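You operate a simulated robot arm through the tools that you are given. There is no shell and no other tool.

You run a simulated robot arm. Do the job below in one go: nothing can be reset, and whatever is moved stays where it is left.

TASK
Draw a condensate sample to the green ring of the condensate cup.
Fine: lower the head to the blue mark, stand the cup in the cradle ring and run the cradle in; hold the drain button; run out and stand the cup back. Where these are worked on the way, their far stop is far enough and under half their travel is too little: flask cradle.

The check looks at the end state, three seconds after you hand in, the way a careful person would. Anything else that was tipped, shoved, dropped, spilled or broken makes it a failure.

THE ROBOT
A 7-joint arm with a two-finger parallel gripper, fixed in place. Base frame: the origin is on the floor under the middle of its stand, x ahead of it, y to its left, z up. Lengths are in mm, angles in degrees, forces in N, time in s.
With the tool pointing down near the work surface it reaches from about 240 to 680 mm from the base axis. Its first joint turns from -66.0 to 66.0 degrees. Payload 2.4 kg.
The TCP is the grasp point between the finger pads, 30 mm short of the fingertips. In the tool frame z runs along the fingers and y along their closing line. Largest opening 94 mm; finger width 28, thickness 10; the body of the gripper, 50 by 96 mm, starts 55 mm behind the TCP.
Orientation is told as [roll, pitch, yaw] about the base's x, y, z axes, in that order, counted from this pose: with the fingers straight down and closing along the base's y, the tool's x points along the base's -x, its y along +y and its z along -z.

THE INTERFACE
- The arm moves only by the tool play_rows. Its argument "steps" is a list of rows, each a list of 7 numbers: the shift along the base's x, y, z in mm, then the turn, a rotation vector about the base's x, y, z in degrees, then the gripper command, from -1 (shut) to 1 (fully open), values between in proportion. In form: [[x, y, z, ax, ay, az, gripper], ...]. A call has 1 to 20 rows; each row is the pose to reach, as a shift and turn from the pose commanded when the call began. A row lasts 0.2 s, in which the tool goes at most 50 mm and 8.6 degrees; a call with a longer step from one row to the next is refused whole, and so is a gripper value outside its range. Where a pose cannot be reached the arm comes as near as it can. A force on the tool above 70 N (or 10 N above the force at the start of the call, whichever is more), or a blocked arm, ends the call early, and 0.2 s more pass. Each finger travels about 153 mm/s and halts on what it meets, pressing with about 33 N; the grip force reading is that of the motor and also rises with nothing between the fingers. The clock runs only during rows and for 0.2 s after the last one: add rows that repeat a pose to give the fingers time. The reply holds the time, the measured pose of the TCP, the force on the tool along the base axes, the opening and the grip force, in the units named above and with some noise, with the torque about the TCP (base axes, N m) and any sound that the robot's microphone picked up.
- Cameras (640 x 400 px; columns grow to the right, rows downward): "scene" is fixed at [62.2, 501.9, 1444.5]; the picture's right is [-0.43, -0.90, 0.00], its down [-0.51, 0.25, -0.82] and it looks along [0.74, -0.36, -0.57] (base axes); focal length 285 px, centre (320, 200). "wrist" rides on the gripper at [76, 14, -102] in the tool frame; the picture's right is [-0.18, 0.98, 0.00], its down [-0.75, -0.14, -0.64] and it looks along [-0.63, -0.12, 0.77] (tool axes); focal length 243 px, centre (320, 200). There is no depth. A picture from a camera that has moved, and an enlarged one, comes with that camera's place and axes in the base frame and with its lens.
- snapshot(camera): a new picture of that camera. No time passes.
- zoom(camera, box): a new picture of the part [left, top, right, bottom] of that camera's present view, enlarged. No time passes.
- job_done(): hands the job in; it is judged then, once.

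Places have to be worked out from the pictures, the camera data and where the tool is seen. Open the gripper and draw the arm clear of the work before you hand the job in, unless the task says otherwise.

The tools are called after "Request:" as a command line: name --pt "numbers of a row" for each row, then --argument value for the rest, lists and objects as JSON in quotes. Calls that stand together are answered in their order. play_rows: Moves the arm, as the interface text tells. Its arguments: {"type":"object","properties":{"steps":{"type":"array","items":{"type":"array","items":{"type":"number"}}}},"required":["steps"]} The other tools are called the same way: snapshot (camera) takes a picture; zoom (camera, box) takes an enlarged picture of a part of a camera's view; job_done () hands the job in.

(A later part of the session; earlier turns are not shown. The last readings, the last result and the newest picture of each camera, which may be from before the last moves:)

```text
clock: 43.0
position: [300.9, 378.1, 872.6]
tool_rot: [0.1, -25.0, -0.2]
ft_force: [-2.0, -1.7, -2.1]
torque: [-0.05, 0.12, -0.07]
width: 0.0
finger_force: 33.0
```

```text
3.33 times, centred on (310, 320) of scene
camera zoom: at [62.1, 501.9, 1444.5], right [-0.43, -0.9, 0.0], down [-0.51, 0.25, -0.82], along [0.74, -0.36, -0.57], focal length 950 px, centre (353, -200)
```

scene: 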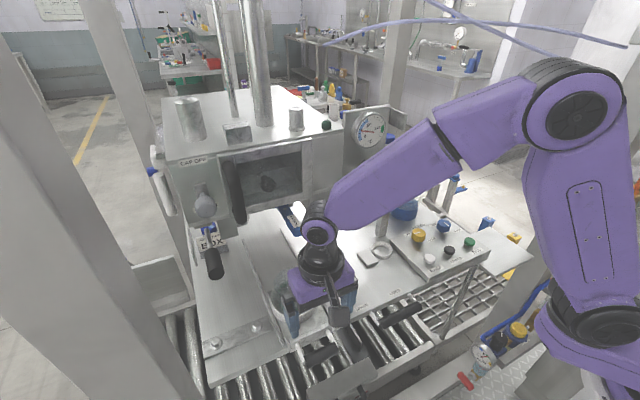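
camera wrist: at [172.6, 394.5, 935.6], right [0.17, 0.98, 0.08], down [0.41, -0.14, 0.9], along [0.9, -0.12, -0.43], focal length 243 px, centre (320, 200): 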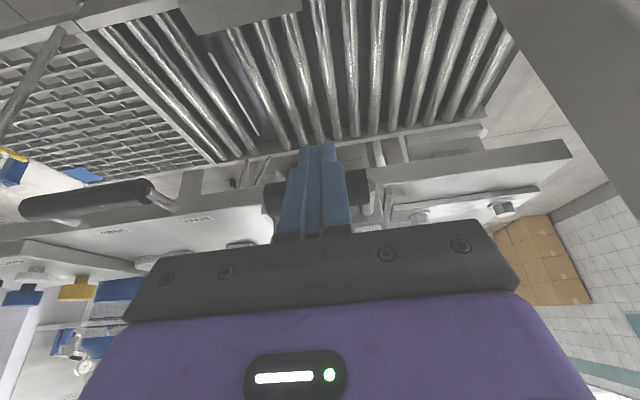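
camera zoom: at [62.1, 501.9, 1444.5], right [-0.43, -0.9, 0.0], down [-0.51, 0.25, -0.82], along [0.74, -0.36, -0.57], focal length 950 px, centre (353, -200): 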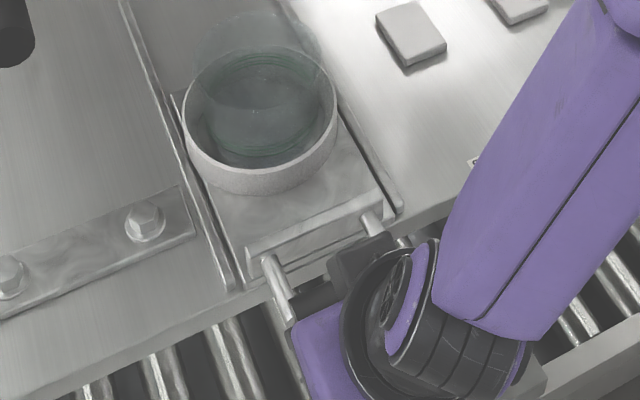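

The cradle slides easily (about 2 N). I'll push on steadily about 95 mm and check.

Request:
play_rows --pt "7 0 0 0 0 0 -1" --pt "15 0 0 0 0 0 -1" --pt "23 0 0 0 0 0 -1" --pt "31 0 0 0 0 0 -1" --pt "39 0 0 0 0 0 -1" --pt "47 0 0 0 0 0 -1" --pt "55 0 0 0 0 0 -1" --pt "63 0 0 0 0 0 -1" --pt "71 0 0 0 0 0 -1" --pt "79 0 0 0 0 0 -1" --pt "87 0 0 0 0 0 -1" --pt "95 0 0 0 0 0 -1"

Request:
snapshot --camera "scene"

Request:
snapshot --camera "wrist"

```text
clock: 45.6
position: [394.4, 379.0, 874.5]
tool_rot: [0.0, -25.1, -0.1]
ft_force: [-1.9, 0.9, 0.6]
torque: [-0.01, 0.01, 0.03]
width: 0.0
finger_force: 32.9
```

```text
taken
```

scene: 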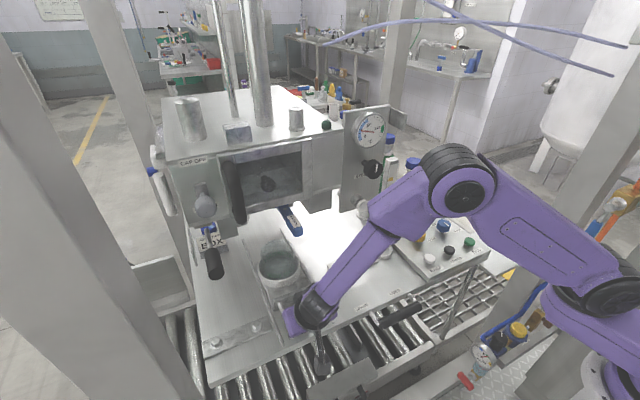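

```text
taken
camera wrist: at [283.3, 394.5, 935.2], right [0.17, 0.98, 0.08], down [0.41, -0.14, 0.9], along [0.9, -0.12, -0.43], focal length 243 px, centre (320, 200)
```

wrist: 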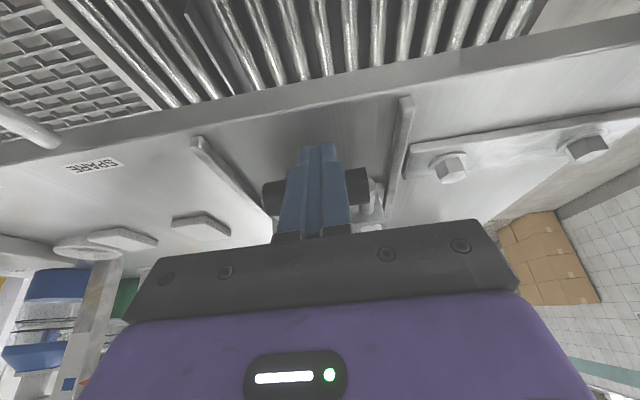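

The cradle is about halfway in and tracking smoothly; the hand stays well clear of the head. Pushing on.

Request:
play_rows --pt "8 0 0 0 0 0 -1" --pt "16 0 0 0 0 0 -1" --pt "24 0 0 0 0 0 -1" --pt "32 0 0 0 0 0 -1" --pt "40 0 0 0 0 0 -1" --pt "48 0 0 0 0 0 -1" --pt "56 0 0 0 0 0 -1" --pt "64 0 0 0 0 0 -1"

Request:
snapshot --camera "scene"

Request:
zoom --camera "scene" --box '[200, 180, 360, 300]'

```text
clock: 47.4
position: [458.2, 378.3, 874.2]
tool_rot: [0.1, -25.0, -0.1]
ft_force: [-2.6, -0.5, -1.3]
torque: [0.05, 0.08, 0.05]
width: 0.0
finger_force: 33.3
```

```text
taken
```

scene: 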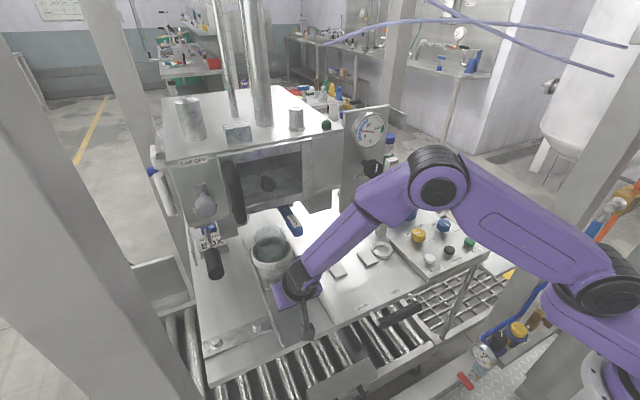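

```text
3.33 times, centred on (280, 240) of scene
camera zoom: at [62.1, 501.9, 1444.5], right [-0.43, -0.9, 0.0], down [-0.51, 0.25, -0.82], along [0.74, -0.36, -0.57], focal length 950 px, centre (453, 67)
```

zoom: 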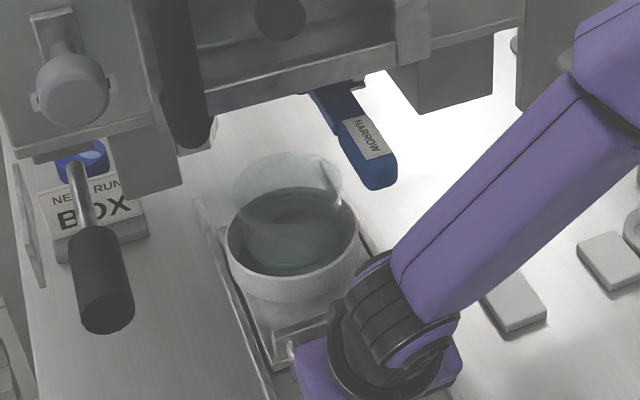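

Ring is now near x≈638, going under the head's front. Continuing slowly toward the far stop.

Request:
play_rows --pt "6 0 0 0 0 0 -1" --pt "12 0 0 0 0 0 -1" --pt "18 0 0 0 0 0 -1" --pt "24 0 0 0 0 0 -1" --pt "30 0 0 0 0 0 -1"

Request:
zoom --camera "scene" --box '[200, 180, 360, 300]'

```text
clock: 48.6
position: [488.3, 377.9, 874.8]
tool_rot: [-0.1, -25.0, -0.1]
ft_force: [-2.5, -1.7, -1.8]
torque: [-0.04, 0.11, 0.0]
width: 0.0
finger_force: 33.3
```

```text
3.33 times, centred on (280, 240) of scene
camera zoom: at [62.1, 501.9, 1444.5], right [-0.43, -0.9, 0.0], down [-0.51, 0.25, -0.82], along [0.74, -0.36, -0.57], focal length 950 px, centre (453, 67)
```

zoom: 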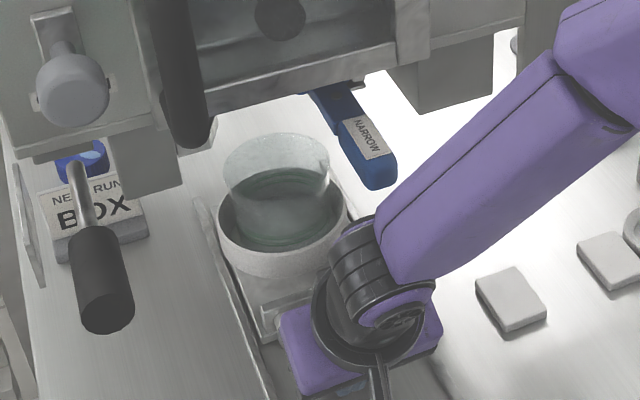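

Still sliding freely. Continuing.

Request:
play_rows --pt "6 0 0 0 0 0 -1" --pt "12 0 0 0 0 0 -1" --pt "18 0 0 0 0 0 -1" --pt "24 0 0 0 0 0 -1"

Request:
zoom --camera "scene" --box '[200, 180, 360, 300]'

Request:
snapshot --camera "wrist"

```text
clock: 49.6
position: [511.0, 378.7, 872.7]
tool_rot: [0.2, -25.0, 0.0]
ft_force: [-10.4, 5.1, -15.4]
torque: [0.18, 0.64, 0.14]
width: 0.1
finger_force: 33.0
```

```text
3.33 times, centred on (280, 240) of scene
camera zoom: at [62.1, 502.1, 1444.4], right [-0.43, -0.9, 0.0], down [-0.51, 0.25, -0.82], along [0.74, -0.36, -0.57], focal length 950 px, centre (453, 67)
```

zoom: 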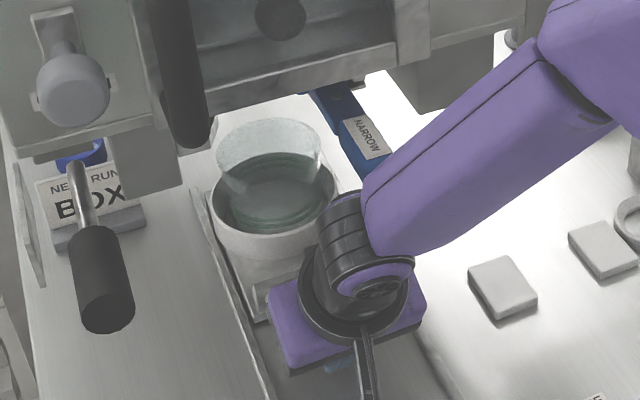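

```text
taken
camera wrist: at [400.0, 394.9, 934.8], right [0.17, 0.98, 0.08], down [0.41, -0.14, 0.9], along [0.9, -0.12, -0.43], focal length 243 px, centre (320, 200)
```

wrist: 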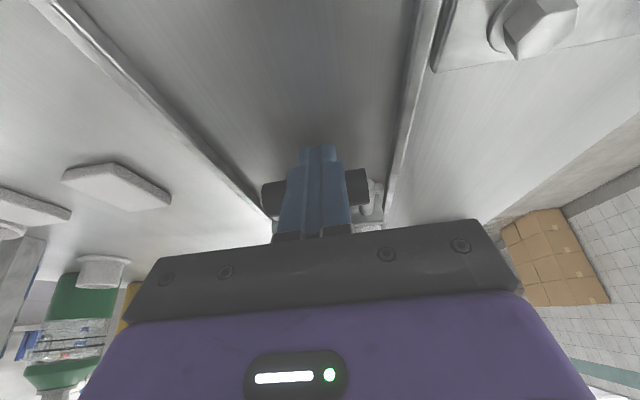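

Force rose to ~10 N in x at TCP x≈511: likely the far stop (ring's front now at the rails' end, total travel ≈220 mm). I'll nudge 2 mm more to confirm it's a hard stop.

Request:
play_rows --pt "1 0 0 0 0 0 -1" --pt "2 0 0 0 0 0 -1"

Request:
zoom --camera "scene" --box '[200, 180, 360, 300]'

```text
clock: 50.2
position: [513.2, 379.5, 872.3]
tool_rot: [0.0, -24.9, -0.1]
ft_force: [-11.3, 4.5, -11.7]
torque: [0.1, 0.59, 0.09]
width: 0.0
finger_force: 32.8
```

```text
3.33 times, centred on (280, 240) of scene
camera zoom: at [62.1, 502.1, 1444.4], right [-0.43, -0.9, 0.0], down [-0.51, 0.25, -0.82], along [0.74, -0.36, -0.57], focal length 950 px, centre (453, 67)
```

zoom: 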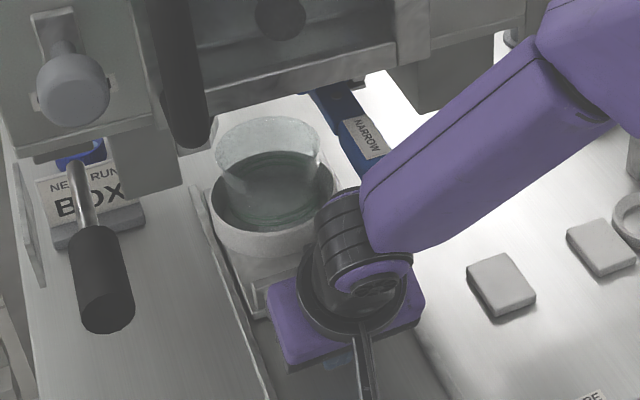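

The extra 2 mm went in with roughly the same force, so it's not yet a hard stop. Let me look closely at the contact between finger and bar.

Request:
zoom --camera "wrist" --box '[240, 120, 400, 240]'

Request:
zoom --camera "scene" --box '[240, 210, 330, 290]'

```text
3.33 times, centred on (320, 180) of wrist
camera zoom: at [402.6, 394.9, 935.0], right [0.17, 0.98, 0.08], down [0.41, -0.14, 0.9], along [0.9, -0.12, -0.43], focal length 809 px, centre (320, 267)
```

zoom: 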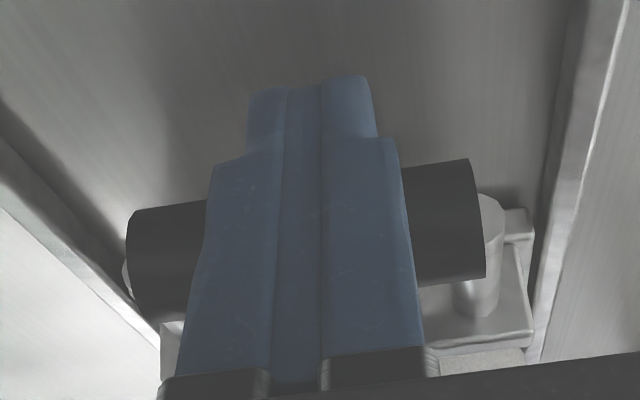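

```text
5.00 times, centred on (285, 250) of scene
camera zoom: at [62.1, 502.1, 1444.4], right [-0.43, -0.9, 0.0], down [-0.51, 0.25, -0.82], along [0.74, -0.36, -0.57], focal length 1424 px, centre (495, -50)
```

zoom: 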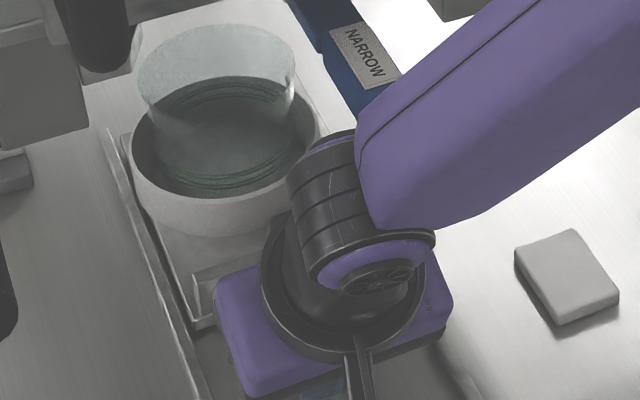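

The bar is squarely against the fingers. I'll press another 3 mm in 1 mm steps and read the force again.

Request:
play_rows --pt "1 0 0 0 0 0 -1" --pt "2 0 0 0 0 0 -1" --pt "3 0 0 0 0 0 -1" --pt "3 0 0 0 0 0 -1"

Request:
zoom --camera "scene" --box '[240, 210, 330, 290]'

Request:
zoom --camera "wrist" --box '[240, 120, 400, 240]'

```text
clock: 51.2
position: [517.1, 379.4, 873.0]
tool_rot: [0.1, -25.0, 0.0]
ft_force: [-10.9, 1.4, -10.1]
torque: [0.03, 0.51, 0.04]
width: 0.0
finger_force: 32.6
```

```text
5.00 times, centred on (285, 250) of scene
camera zoom: at [62.1, 502.0, 1444.4], right [-0.43, -0.9, 0.0], down [-0.51, 0.25, -0.82], along [0.74, -0.36, -0.57], focal length 1424 px, centre (495, -50)
```

zoom: 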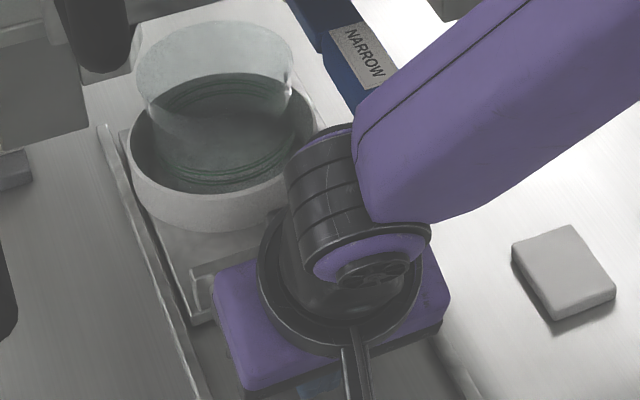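

```text
3.33 times, centred on (320, 180) of wrist
camera zoom: at [406.2, 394.8, 935.3], right [0.17, 0.98, 0.08], down [0.41, -0.14, 0.9], along [0.9, -0.12, -0.43], focal length 809 px, centre (320, 267)
```

zoom: 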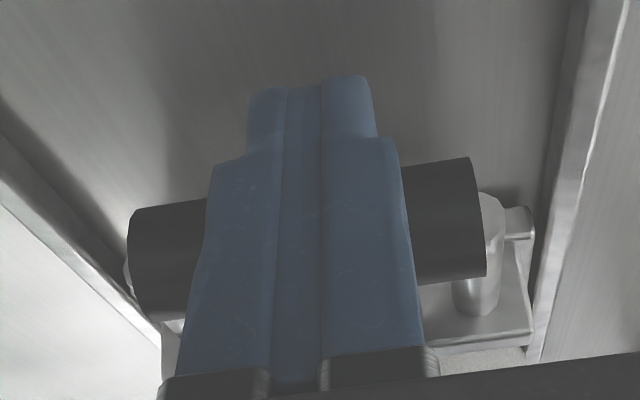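

The cradle is still advancing with ~11 N. I'll keep going in short strokes, watching for a hard stop.

Request:
play_rows --pt "3 0 0 0 0 0 -1" --pt "6 0 0 0 0 0 -1" --pt "9 0 0 0 0 0 -1"

Request:
zoom --camera "scene" --box '[240, 210, 330, 290]'

```text
clock: 52.0
position: [526.2, 380.0, 873.1]
tool_rot: [0.1, -25.0, 0.0]
ft_force: [-10.1, 2.3, -9.4]
torque: [0.0, 0.41, 0.03]
width: 0.0
finger_force: 33.1
```

```text
5.00 times, centred on (285, 250) of scene
camera zoom: at [62.1, 502.0, 1444.4], right [-0.43, -0.9, 0.0], down [-0.51, 0.25, -0.82], along [0.74, -0.36, -0.57], focal length 1424 px, centre (495, -50)
```

zoom: 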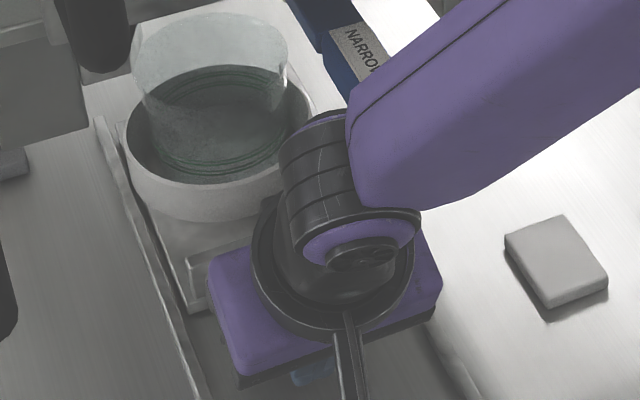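

The cradle still moves, but the wrist flange is getting near the blue NARROW handle (end ≈ (518,328,1005)). I'll back off slightly, shift to y≈400 and lean back further (tilt −35°) before pushing on.

Request:
play_rows --pt "-8 0 0 0 0 0 -1" --pt "-16 5 0 0 0 0 -1" --pt "-18 12 0 0 -5 0 -1" --pt "-18 19 0 0 -10 0 -1" --pt "-18 19 0 0 -10 0 -1"

Request:
snapshot --camera "scene"

Request:
zoom --camera "wrist" --box '[240, 120, 400, 240]'

```text
clock: 53.2
position: [507.9, 399.1, 872.8]
tool_rot: [0.2, -35.1, -0.2]
ft_force: [-0.8, 0.0, 0.0]
torque: [0.0, 0.0, 0.01]
width: 0.0
finger_force: 33.0
```

```text
taken
```

scene: 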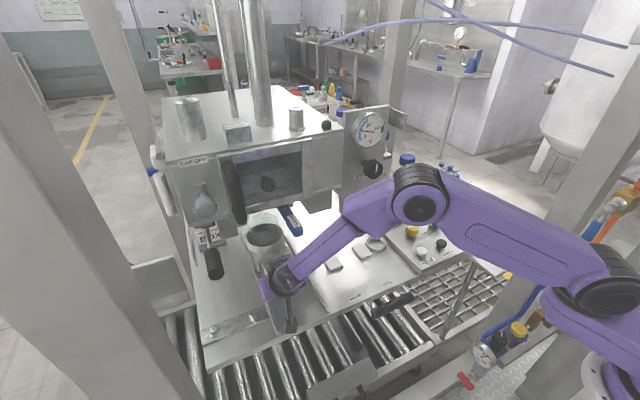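

```text
3.33 times, centred on (320, 180) of wrist
camera zoom: at [388.0, 414.2, 915.3], right [0.15, 0.98, 0.11], down [0.25, -0.14, 0.96], along [0.96, -0.12, -0.27], focal length 809 px, centre (320, 267)
```

zoom: 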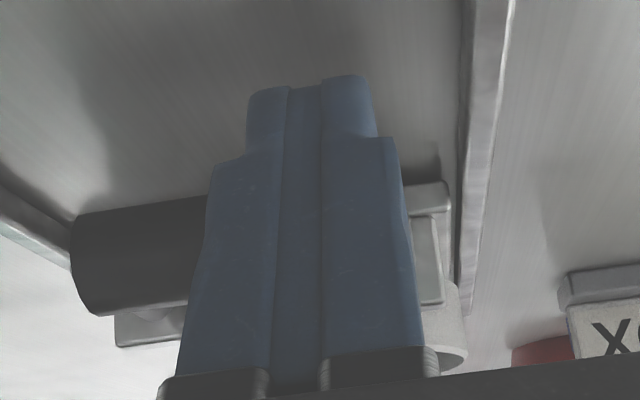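

Backed off and re-angled; the fingers are still behind the bar's left part. Pushing on.

Request:
play_rows --pt "6 0 0 0 0 0 -1" --pt "12 0 0 0 0 0 -1" --pt "18 0 0 0 0 0 -1" --pt "24 0 0 0 0 0 -1"

Request:
zoom --camera "scene" --box '[200, 180, 360, 300]'

Request:
zoom --camera "wrist" --box '[240, 120, 400, 240]'

```text
clock: 54.2
position: [531.7, 398.4, 873.5]
tool_rot: [0.1, -34.9, 0.1]
ft_force: [-8.0, 1.5, -3.2]
torque: [0.01, 0.24, 0.05]
width: 0.1
finger_force: 33.2
```

```text
3.33 times, centred on (280, 240) of scene
camera zoom: at [62.0, 502.0, 1444.5], right [-0.43, -0.9, 0.0], down [-0.51, 0.25, -0.82], along [0.74, -0.36, -0.57], focal length 950 px, centre (453, 67)
```

zoom: 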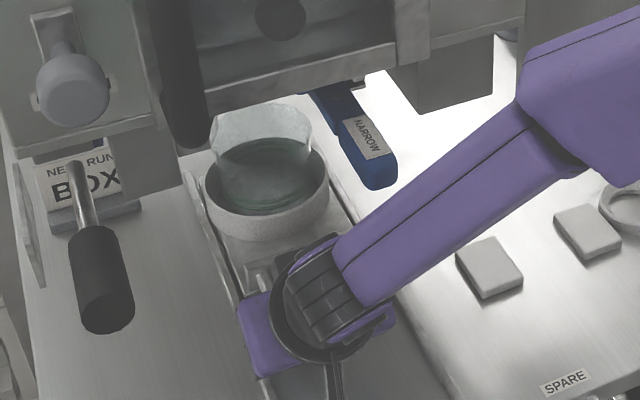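

```text
3.33 times, centred on (320, 180) of wrist
camera zoom: at [411.3, 414.4, 914.6], right [0.15, 0.98, 0.11], down [0.25, -0.14, 0.96], along [0.96, -0.11, -0.27], focal length 809 px, centre (320, 267)
```

zoom: 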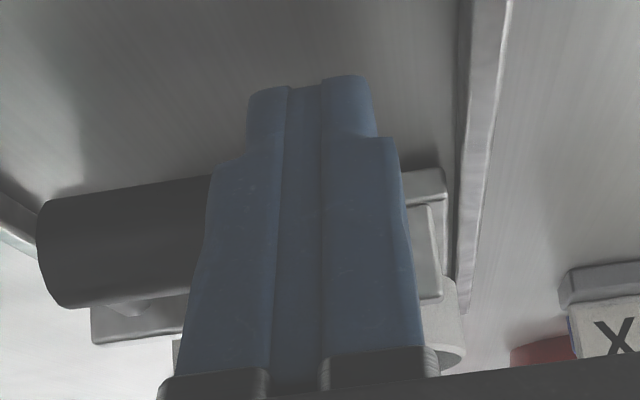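

Good clearance now and the cradle keeps going (~8 N). Continuing to the stop.

Request:
play_rows --pt "5 0 0 0 0 0 -1" --pt "10 0 0 0 0 0 -1" --pt "15 0 0 0 0 0 -1" --pt "20 0 0 0 0 0 -1"

Request:
zoom --camera "scene" --box '[200, 180, 360, 300]'

Request:
zoom --camera "wrist" --box '[240, 120, 400, 240]'

```text
clock: 55.2
position: [552.9, 397.6, 874.8]
tool_rot: [0.1, -35.0, -0.1]
ft_force: [-9.9, 4.3, -0.7]
torque: [0.07, 0.16, 0.11]
width: 0.1
finger_force: 33.3
```

```text
3.33 times, centred on (280, 240) of scene
camera zoom: at [62.0, 502.0, 1444.5], right [-0.43, -0.9, 0.0], down [-0.51, 0.25, -0.82], along [0.74, -0.36, -0.57], focal length 950 px, centre (453, 67)
```

zoom: 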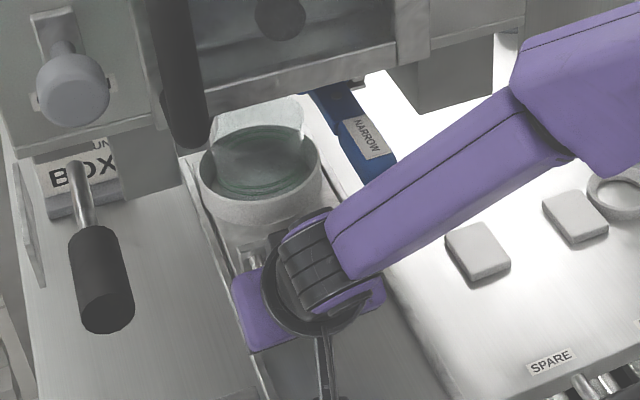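

```text
3.33 times, centred on (320, 180) of wrist
camera zoom: at [432.5, 412.9, 915.7], right [0.15, 0.98, 0.11], down [0.25, -0.14, 0.96], along [0.96, -0.12, -0.27], focal length 809 px, centre (320, 267)
```

zoom: 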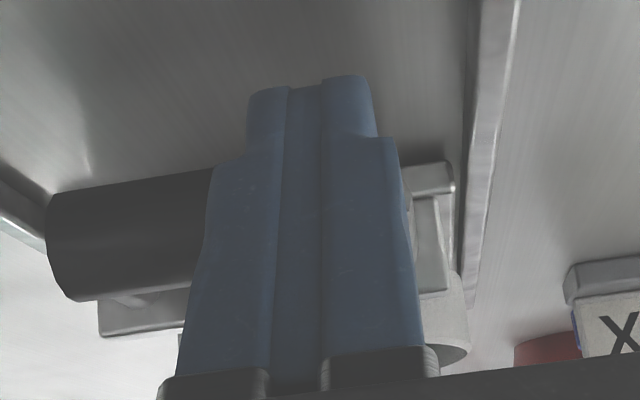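

Still sliding; ring is now well under the head. Continuing carefully (arm nearing its reach).

Request:
play_rows --pt "5 0 0 0 0 0 -1" --pt "10 0 0 0 0 0 -1" --pt "15 0 0 0 0 0 -1"

Request:
snapshot --camera "scene"

Request:
zoom --camera "scene" --box '[200, 180, 360, 300]'

```text
clock: 56.0
position: [566.5, 396.9, 875.0]
tool_rot: [0.2, -35.0, -0.2]
ft_force: [-7.9, 0.8, 1.5]
torque: [0.0, 0.1, 0.03]
width: 0.1
finger_force: 32.7
```

```text
taken
```

scene: 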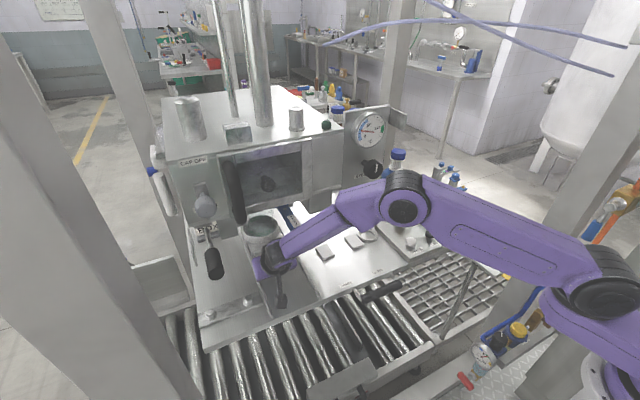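

```text
3.33 times, centred on (280, 240) of scene
camera zoom: at [62.0, 501.9, 1444.5], right [-0.43, -0.9, 0.0], down [-0.51, 0.25, -0.82], along [0.74, -0.36, -0.57], focal length 950 px, centre (453, 67)
```

zoom: 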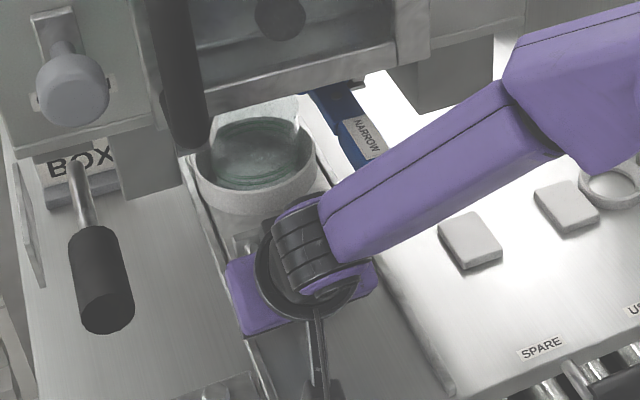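

Something's wrong: labels and blocks on the table have shifted in the picture too — the whole table seems to be moving on its rollers. Stopping to compare with the initial views.

Request:
zoom --camera "scene" --box '[320, 140, 540, 300]'

Request:
zoom --camera "scene" --box '[180, 220, 400, 380]'

```text
2.50 times, centred on (430, 220) of scene
camera zoom: at [62.0, 501.9, 1444.5], right [-0.43, -0.9, 0.0], down [-0.51, 0.25, -0.82], along [0.74, -0.36, -0.57], focal length 712 px, centre (45, 150)
```

zoom: 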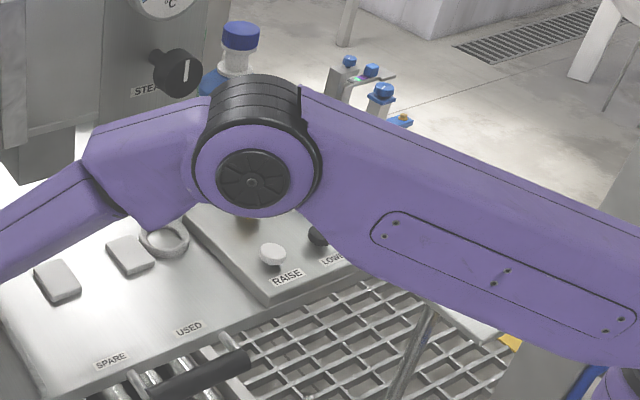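

```text
2.50 times, centred on (290, 300) of scene
camera zoom: at [62.0, 501.9, 1444.5], right [-0.43, -0.9, 0.0], down [-0.51, 0.25, -0.82], along [0.74, -0.36, -0.57], focal length 712 px, centre (395, -50)
```

zoom: 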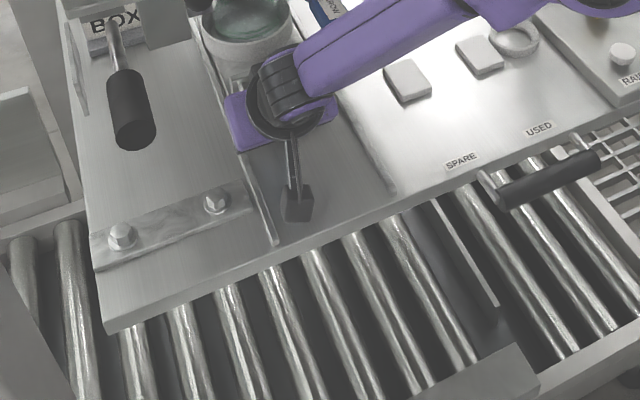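

Confirmed: the cradle reached its far stop around TCP x≈500 and since then I have shoved the whole roller-mounted table about 70 mm in +x. I must put it back. First retreat from the cradle bar.

Request:
play_rows --pt "-20 0 0 0 0 0 -1" --pt "-50 0 0 0 0 0 -1" --pt "-90 0 5 0 0 0 -1" --pt "-130 0 20 0 0 0 -1" --pt "-170 -10 50 0 5 0 -1" --pt "-210 -30 90 0 12 0 -1" --pt "-240 -50 120 0 20 0 -1" --pt "-240 -70 140 0 28 0 -1" --pt "-240 -90 150 0 35 0 -1" --pt "-240 -90 150 0 35 0 -1"

Request:
snapshot --camera "scene"

Request:
snapshot --camera "wrist"

```text
refused: row 5 steps farther than a row can; nothing moved
```

```text
taken
```

scene: 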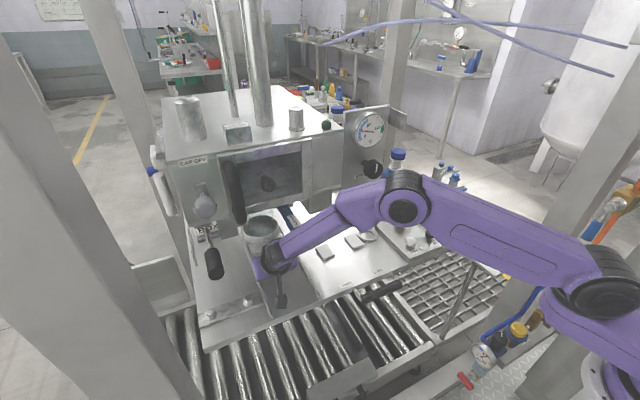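

```text
taken
camera wrist: at [447.4, 413.1, 915.7], right [0.15, 0.98, 0.11], down [0.25, -0.14, 0.96], along [0.96, -0.12, -0.27], focal length 243 px, centre (320, 200)
```

wrist: 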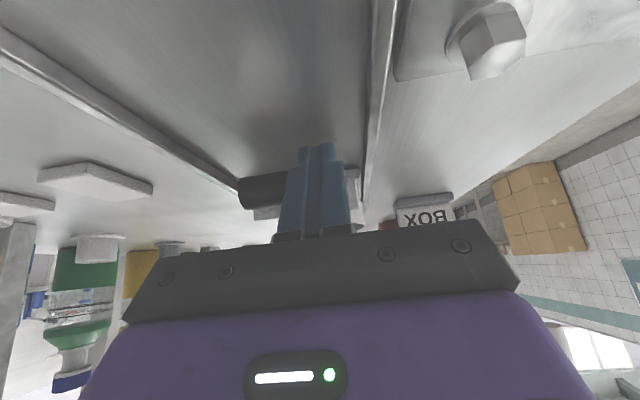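

Refused for step length; repeating with smaller steps.

Request:
play_rows --pt "-20 0 0 0 0 0 -1" --pt "-50 0 0 0 0 0 -1" --pt "-90 0 5 0 0 0 -1" --pt "-125 0 20 0 0 0 -1" --pt "-155 -10 45 0 5 0 -1" --pt "-180 -25 75 0 12 0 -1" --pt "-205 -45 105 0 20 0 -1" --pt "-225 -65 130 0 28 0 -1" --pt "-240 -85 150 0 35 0 -1" --pt "-240 -90 150 0 35 0 1" --pt "-240 -90 150 0 35 0 1"

Request:
snapshot --camera "scene"

Request:
snapshot --camera "wrist"

```text
clock: 58.4
position: [327.1, 307.3, 1024.8]
tool_rot: [0.1, 0.1, 0.0]
ft_force: [0.7, -0.1, 0.2]
torque: [-0.02, -0.02, 0.03]
width: 93.8
finger_force: 0.1
```

```text
taken
```

scene: 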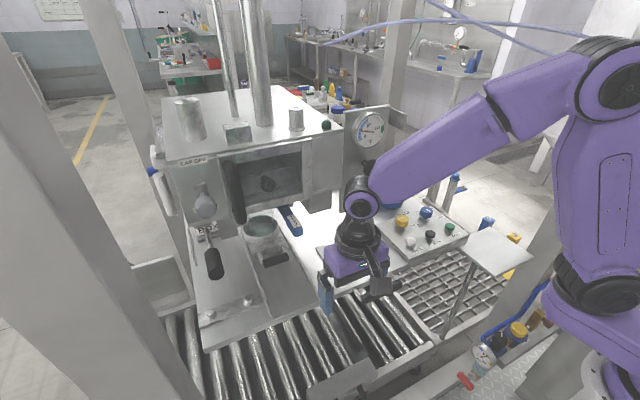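

```text
taken
camera wrist: at [252.3, 323.2, 1127.1], right [0.18, 0.98, 0.0], down [0.75, -0.14, 0.64], along [0.63, -0.12, -0.77], focal length 243 px, centre (320, 200)
```

wrist: 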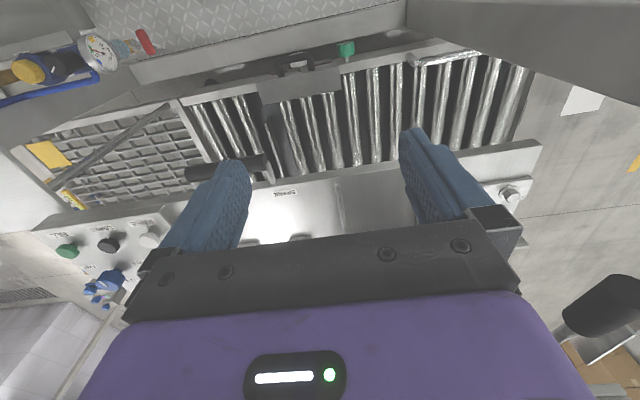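

The cradle stays in at its stop. The table has its own black handle bar near its front edge; I'll move to view it closely for pulling the table back.

Request:
play_rows --pt "0 -30 -20 0 0 0 1" --pt "0 -60 -40 0 0 0 1" --pt "0 -90 -55 0 0 0 1" --pt "0 -115 -65 0 0 0 1" --pt "0 -115 -65 0 0 0 1"

Request:
snapshot --camera "wrist"

Request:
zoom --camera "wrist" --box '[230, 80, 410, 230]'

Request:
zoom --camera "scene" --box '[180, 220, 400, 380]'

```text
clock: 59.6
position: [329.9, 194.5, 955.2]
tool_rot: [0.1, 0.1, 0.0]
ft_force: [0.0, 0.6, -0.3]
torque: [-0.03, -0.04, 0.01]
width: 94.2
finger_force: 0.0
```

```text
taken
camera wrist: at [254.5, 210.1, 1060.0], right [0.18, 0.98, 0.0], down [0.75, -0.14, 0.64], along [0.63, -0.12, -0.77], focal length 243 px, centre (320, 200)
```

wrist: 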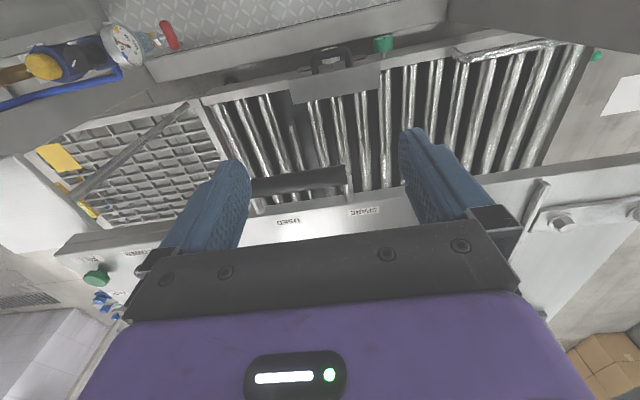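

```text
2.67 times, centred on (320, 155) of wrist
camera zoom: at [254.5, 210.1, 1060.0], right [0.18, 0.98, 0.0], down [0.75, -0.14, 0.64], along [0.63, -0.12, -0.77], focal length 647 px, centre (320, 320)
```

zoom: 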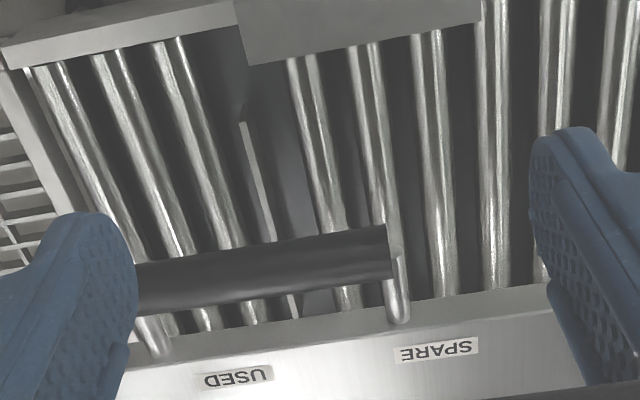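

```text
2.50 times, centred on (290, 300) of scene
camera zoom: at [62.2, 501.9, 1444.5], right [-0.43, -0.9, 0.0], down [-0.51, 0.25, -0.82], along [0.74, -0.36, -0.57], focal length 712 px, centre (395, -50)
```

zoom: 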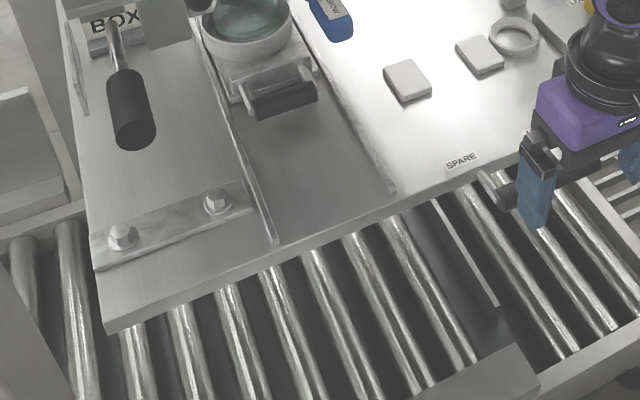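

The table is displaced about 72 mm in +x without any rotation. I'll grip its handle bar with the gripper turned 90° (closing along x) and draw it back. First turn the tool above the bar at about (415,155).

Request:
play_rows --pt "10 -5 0 0 0 8.2 1" --pt "20 -10 0 0 0 16.4 1" --pt "30 -15 0 0 0 24.6 1" --pt "40 -20 0 0 0 32.8 1" --pt "50 -25 0 0 0 41 1" --pt "60 -30 0 0 0 49.2 1" --pt "70 -35 0 0 0 57.4 1" --pt "80 -38 0 0 0 65.6 1" --pt "85 -40 0 0 0 73.8 1" --pt "85 -40 0 0 0 82 1" --pt "85 -40 0 0 0 90 1" --pt "85 -40 0 0 0 90 1"

Request:
snapshot --camera "wrist"

Request:
zoom --camera "scene" --box '[320, 220, 460, 330]'

```text
clock: 62.2
position: [413.4, 153.7, 960.3]
tool_rot: [0.1, 0.1, 90.1]
ft_force: [0.2, -0.2, 0.3]
torque: [-0.01, 0.02, 0.02]
width: 94.1
finger_force: 0.0
```

```text
taken
camera wrist: at [399.3, 78.6, 1062.7], right [-0.98, 0.18, 0.0], down [0.14, 0.75, 0.64], along [0.12, 0.63, -0.77], focal length 243 px, centre (320, 200)
```

wrist: 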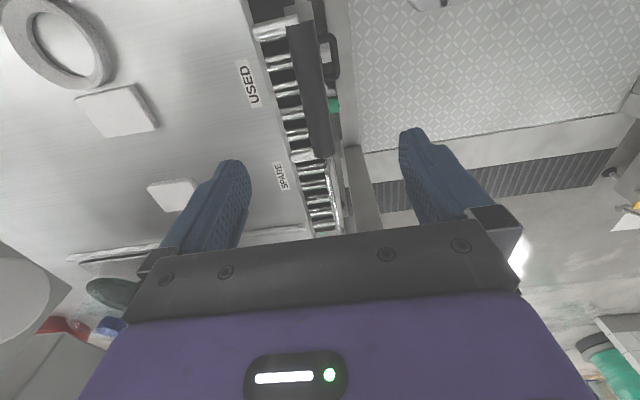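

```text
3.64 times, centred on (390, 275) of scene
camera zoom: at [62.2, 501.9, 1444.5], right [-0.43, -0.9, 0.0], down [-0.51, 0.25, -0.82], along [0.74, -0.36, -0.57], focal length 1036 px, centre (66, -73)
```

zoom: 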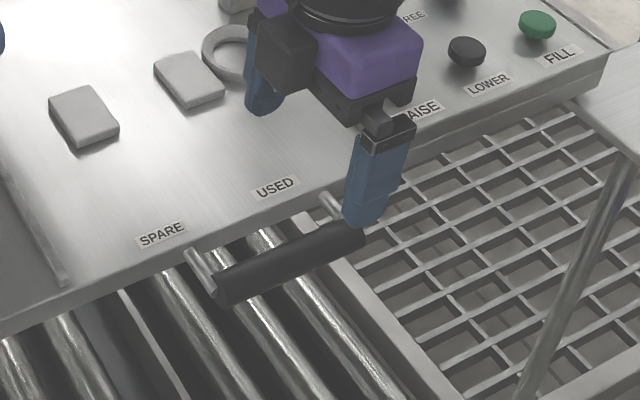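

Handle bar now well triangulated: centre ≈(425,157), z≈812, table edge at x≈457. I'll narrow the fingers to ~34 mm and come down closer to check alignment.

Request:
play_rows --pt "5 2 -20 0 0 0 0" --pt "10 4 -40 0 0 0 -0.28" --pt "10 4 -60 0 0 0 -0.28" --pt "10 4 -72 0 0 0 -0.28" --pt "10 4 -72 0 0 0 -0.28"

Request:
snapshot --camera "wrist"

Request:
zoom --camera "wrist" --box '[230, 20, 410, 220]'

Request:
zoom --camera "scene" --box '[340, 230, 440, 310]'

```text
clock: 63.4
position: [424.3, 157.2, 887.6]
tool_rot: [-0.1, -0.1, 90.0]
ft_force: [-0.4, 0.9, -0.1]
torque: [-0.03, 0.0, -0.01]
width: 33.8
finger_force: 0.1
```

```text
taken
camera wrist: at [410.4, 82.3, 991.5], right [-0.98, 0.18, 0.0], down [0.14, 0.75, 0.64], along [0.12, 0.63, -0.77], focal length 243 px, centre (320, 200)
```

wrist: 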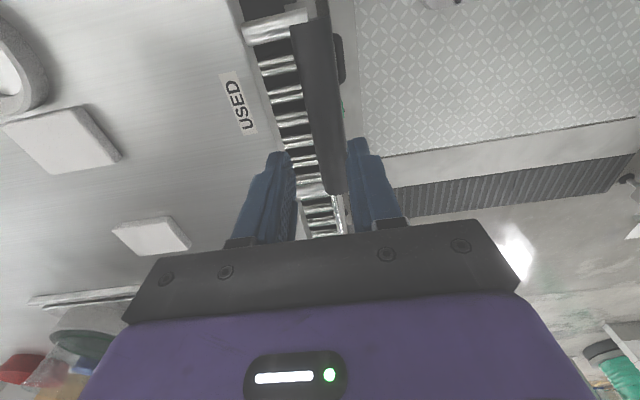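

```text
2.00 times, centred on (320, 120) of wrist
camera zoom: at [410.4, 82.3, 991.5], right [-0.98, 0.18, 0.0], down [0.14, 0.75, 0.64], along [0.12, 0.63, -0.77], focal length 485 px, centre (320, 360)
```

zoom: 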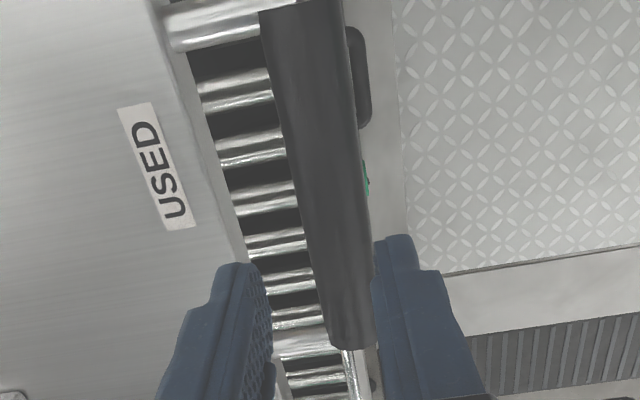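

```text
5.00 times, centred on (390, 270) of scene
camera zoom: at [62.2, 501.9, 1444.5], right [-0.43, -0.9, 0.0], down [-0.51, 0.25, -0.82], along [0.74, -0.36, -0.57], focal length 1424 px, centre (-30, -150)
```

zoom: 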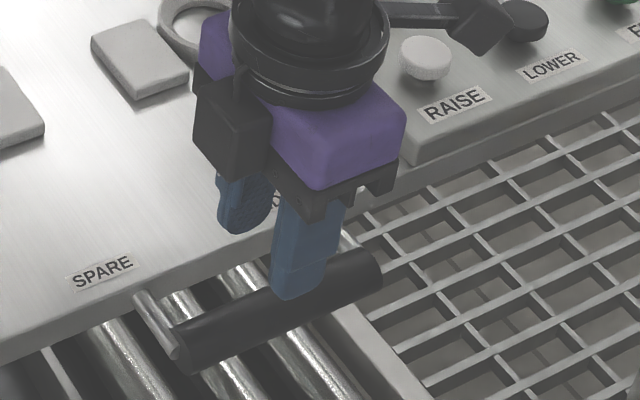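

Bar x≈421, Ø≈28, table edge x≈452: the +x finger must fit the ~17 mm gap. Setting opening 36 mm and TCP x≈420.5, and descending to just above table level.

Request:
play_rows --pt "-3.8 0 -8 0 0 0 -0.234" --pt "-3.8 0 -16 0 0 0 -0.234" --pt "-3.8 0 -21 0 0 0 -0.234" --pt "-3.8 0 -21 0 0 0 -0.234"

Request:
zoom --camera "wrist" --box '[230, 20, 410, 240]'

Request:
zoom --camera "scene" --box '[340, 230, 440, 310]'

```text
clock: 64.4
position: [419.3, 158.8, 866.7]
tool_rot: [0.0, 0.0, 89.9]
ft_force: [0.7, -0.3, -0.7]
torque: [0.02, 0.02, -0.02]
width: 35.7
finger_force: 0.1
```

```text
1.82 times, centred on (320, 130) of wrist
camera zoom: at [405.3, 82.6, 970.0], right [-0.98, 0.18, 0.0], down [0.14, 0.75, 0.64], along [0.12, 0.63, -0.77], focal length 441 px, centre (320, 327)
```

zoom: 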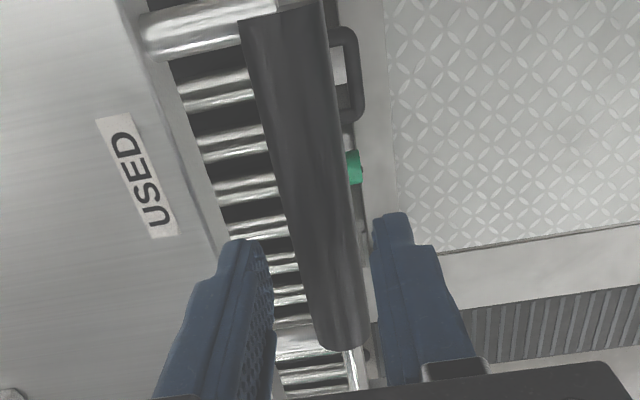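

```text
5.00 times, centred on (390, 270) of scene
camera zoom: at [62.2, 501.9, 1444.5], right [-0.43, -0.9, 0.0], down [-0.51, 0.25, -0.82], along [0.74, -0.36, -0.57], focal length 1424 px, centre (-30, -150)
```

zoom: 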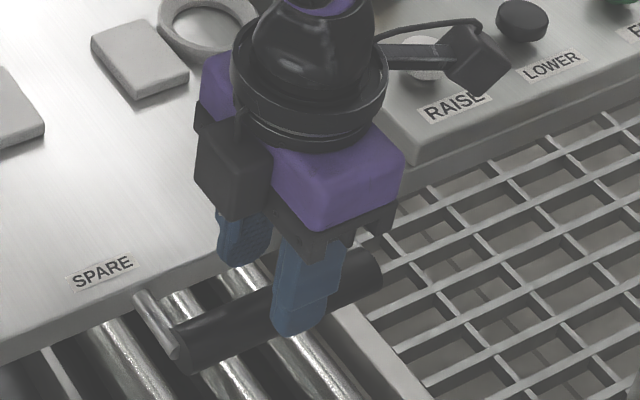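

Alignment looks right: finger inner face ≈437 vs bar edge ≈434, outer ≈447 vs table edge ≈452. Descending slowly.

Request:
play_rows --pt "0.3 0 -5 0 0 0 -0.234" --pt "0.3 0 -10 0 0 0 -0.234" --pt "0.3 0 -15 0 0 0 -0.234"

Request:
zoom --camera "wrist" --box '[230, 20, 410, 240]'

```text
clock: 65.2
position: [420.0, 156.1, 851.1]
tool_rot: [0.0, -0.1, 90.0]
ft_force: [0.0, -0.4, -0.2]
torque: [-0.02, -0.02, 0.0]
width: 36.2
finger_force: 0.0
```

```text
1.82 times, centred on (320, 130) of wrist
camera zoom: at [405.7, 82.1, 954.4], right [-0.98, 0.18, 0.0], down [0.14, 0.75, 0.64], along [0.12, 0.63, -0.77], focal length 441 px, centre (320, 327)
```

zoom: 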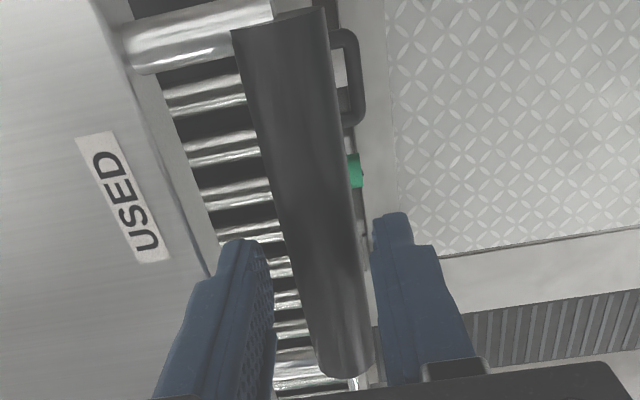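

No contact force; the +x finger is entering the gap. Continuing to grip depth.

Request:
play_rows --pt "0 0 -5 0 0 0 -0.234" --pt "0 0 -10 0 0 0 -0.234" --pt "0 0 -15 0 0 0 -0.234"

Request:
zoom --camera "wrist" --box '[230, 20, 410, 240]'

Request:
zoom --camera "scene" --box '[340, 230, 440, 310]'

```text
clock: 66.0
position: [420.5, 156.5, 835.4]
tool_rot: [0.0, 0.0, 90.0]
ft_force: [0.0, -0.6, -0.1]
torque: [0.02, 0.03, 0.01]
width: 36.2
finger_force: 0.1
```

```text
1.82 times, centred on (320, 130) of wrist
camera zoom: at [406.2, 82.8, 939.3], right [-0.98, 0.18, 0.0], down [0.14, 0.75, 0.64], along [0.12, 0.63, -0.77], focal length 441 px, centre (320, 327)
```

zoom: 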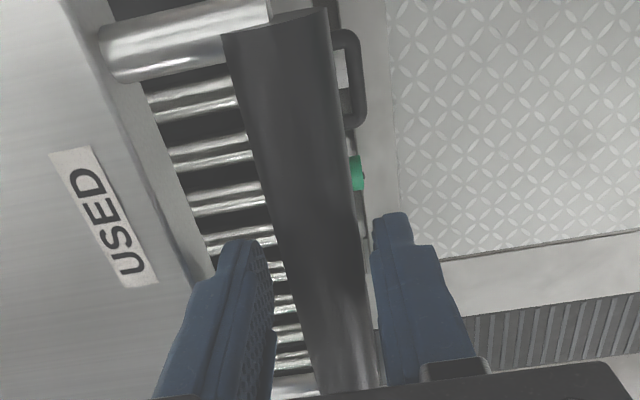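

```text
5.00 times, centred on (390, 270) of scene
camera zoom: at [62.2, 501.9, 1444.5], right [-0.43, -0.9, 0.0], down [-0.51, 0.25, -0.82], along [0.74, -0.36, -0.57], focal length 1424 px, centre (-30, -150)
```

zoom: 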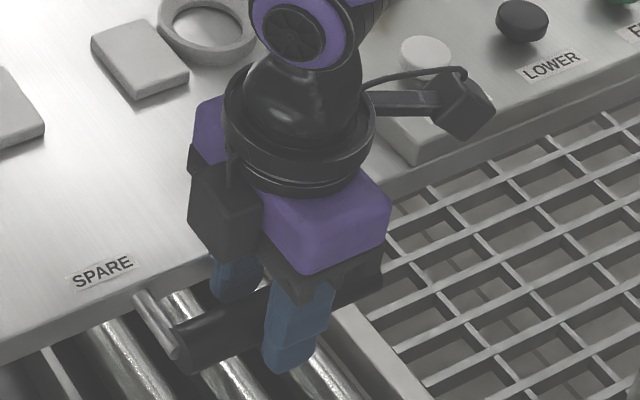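

Still free. Going 10 mm lower for a fuller grip, then closing on the bar.

Request:
play_rows --pt "0 0 -5 0 0 0 -0.234" --pt "0 0 -10 0 0 0 -0.234" --pt "0 0 -10 0 0 0 -0.4" --pt "0 0 -10 0 0 0 -0.6" --pt "0 0 -10 0 0 0 -0.8"

Request:
zoom --camera "scene" --box '[340, 230, 440, 310]'

```text
clock: 67.2
position: [417.0, 158.0, 825.7]
tool_rot: [0.2, 0.1, 90.0]
ft_force: [-10.4, 2.1, 5.2]
torque: [-0.16, 0.1, -0.02]
width: 27.6
finger_force: 44.9
```

```text
5.00 times, centred on (390, 270) of scene
camera zoom: at [61.8, 501.9, 1444.5], right [-0.43, -0.9, 0.0], down [-0.51, 0.25, -0.82], along [0.74, -0.36, -0.57], focal length 1424 px, centre (-30, -150)
```

zoom: 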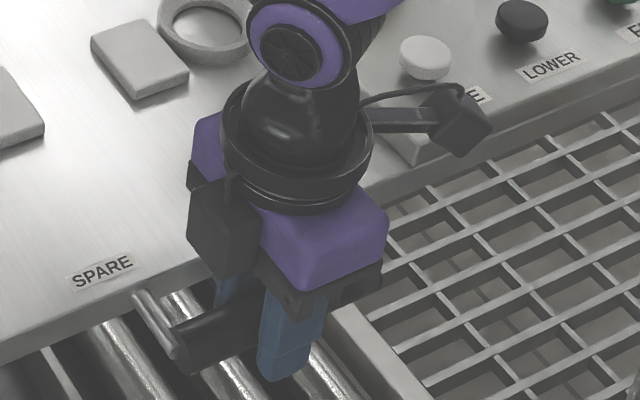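

Bar gripped (27.6 mm). Pulling the table back gently by 58 mm, then checking against the initial picture.

Request:
play_rows --pt "-5 0 0 0 0 0 -0.8" --pt "-11 0 0 0 0 0 -0.8" --pt "-17 0 0 0 0 0 -0.8" --pt "-23 0 0 0 0 0 -0.8" --pt "-29 0 0 0 0 0 -0.8" --pt "-35 0 0 0 0 0 -0.8" --pt "-41 0 0 0 0 0 -0.8" --pt "-47 0 0 0 0 0 -0.8" --pt "-53 0 0 0 0 0 -0.8" --pt "-58 0 0 0 0 0 -0.8" --pt "-58 0 0 0 0 0 -0.8"

Request:
zoom --camera "scene" --box '[180, 220, 400, 380]'

Request:
zoom --camera "scene" --box '[320, 140, 540, 300]'

```text
clock: 69.2
position: [369.2, 158.0, 827.3]
tool_rot: [-0.2, -0.2, 89.9]
ft_force: [-5.3, -1.9, 12.7]
torque: [-0.25, -0.1, -0.03]
width: 26.7
finger_force: 44.8
stopped in row 9: the force on the tool passed its limit at 74 N (the readings are from after the stop); the commanded pose is now the measured one
```

```text
2.50 times, centred on (290, 300) of scene
camera zoom: at [61.9, 501.8, 1444.5], right [-0.43, -0.9, 0.0], down [-0.51, 0.25, -0.82], along [0.74, -0.36, -0.57], focal length 712 px, centre (395, -50)
```

zoom: 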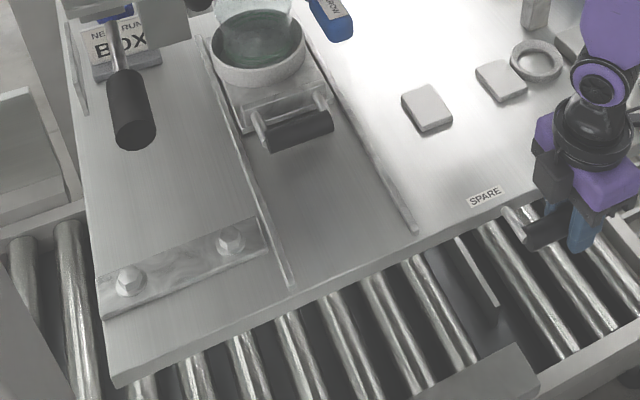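

```text
2.50 times, centred on (430, 220) of scene
camera zoom: at [61.9, 501.8, 1444.5], right [-0.43, -0.9, 0.0], down [-0.51, 0.25, -0.82], along [0.74, -0.36, -0.57], focal length 712 px, centre (45, 150)
```

zoom: 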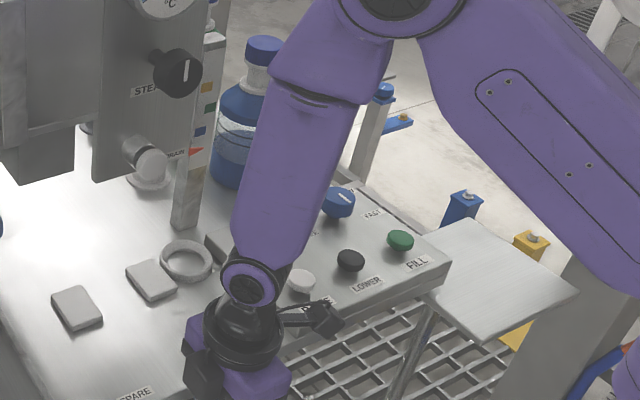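

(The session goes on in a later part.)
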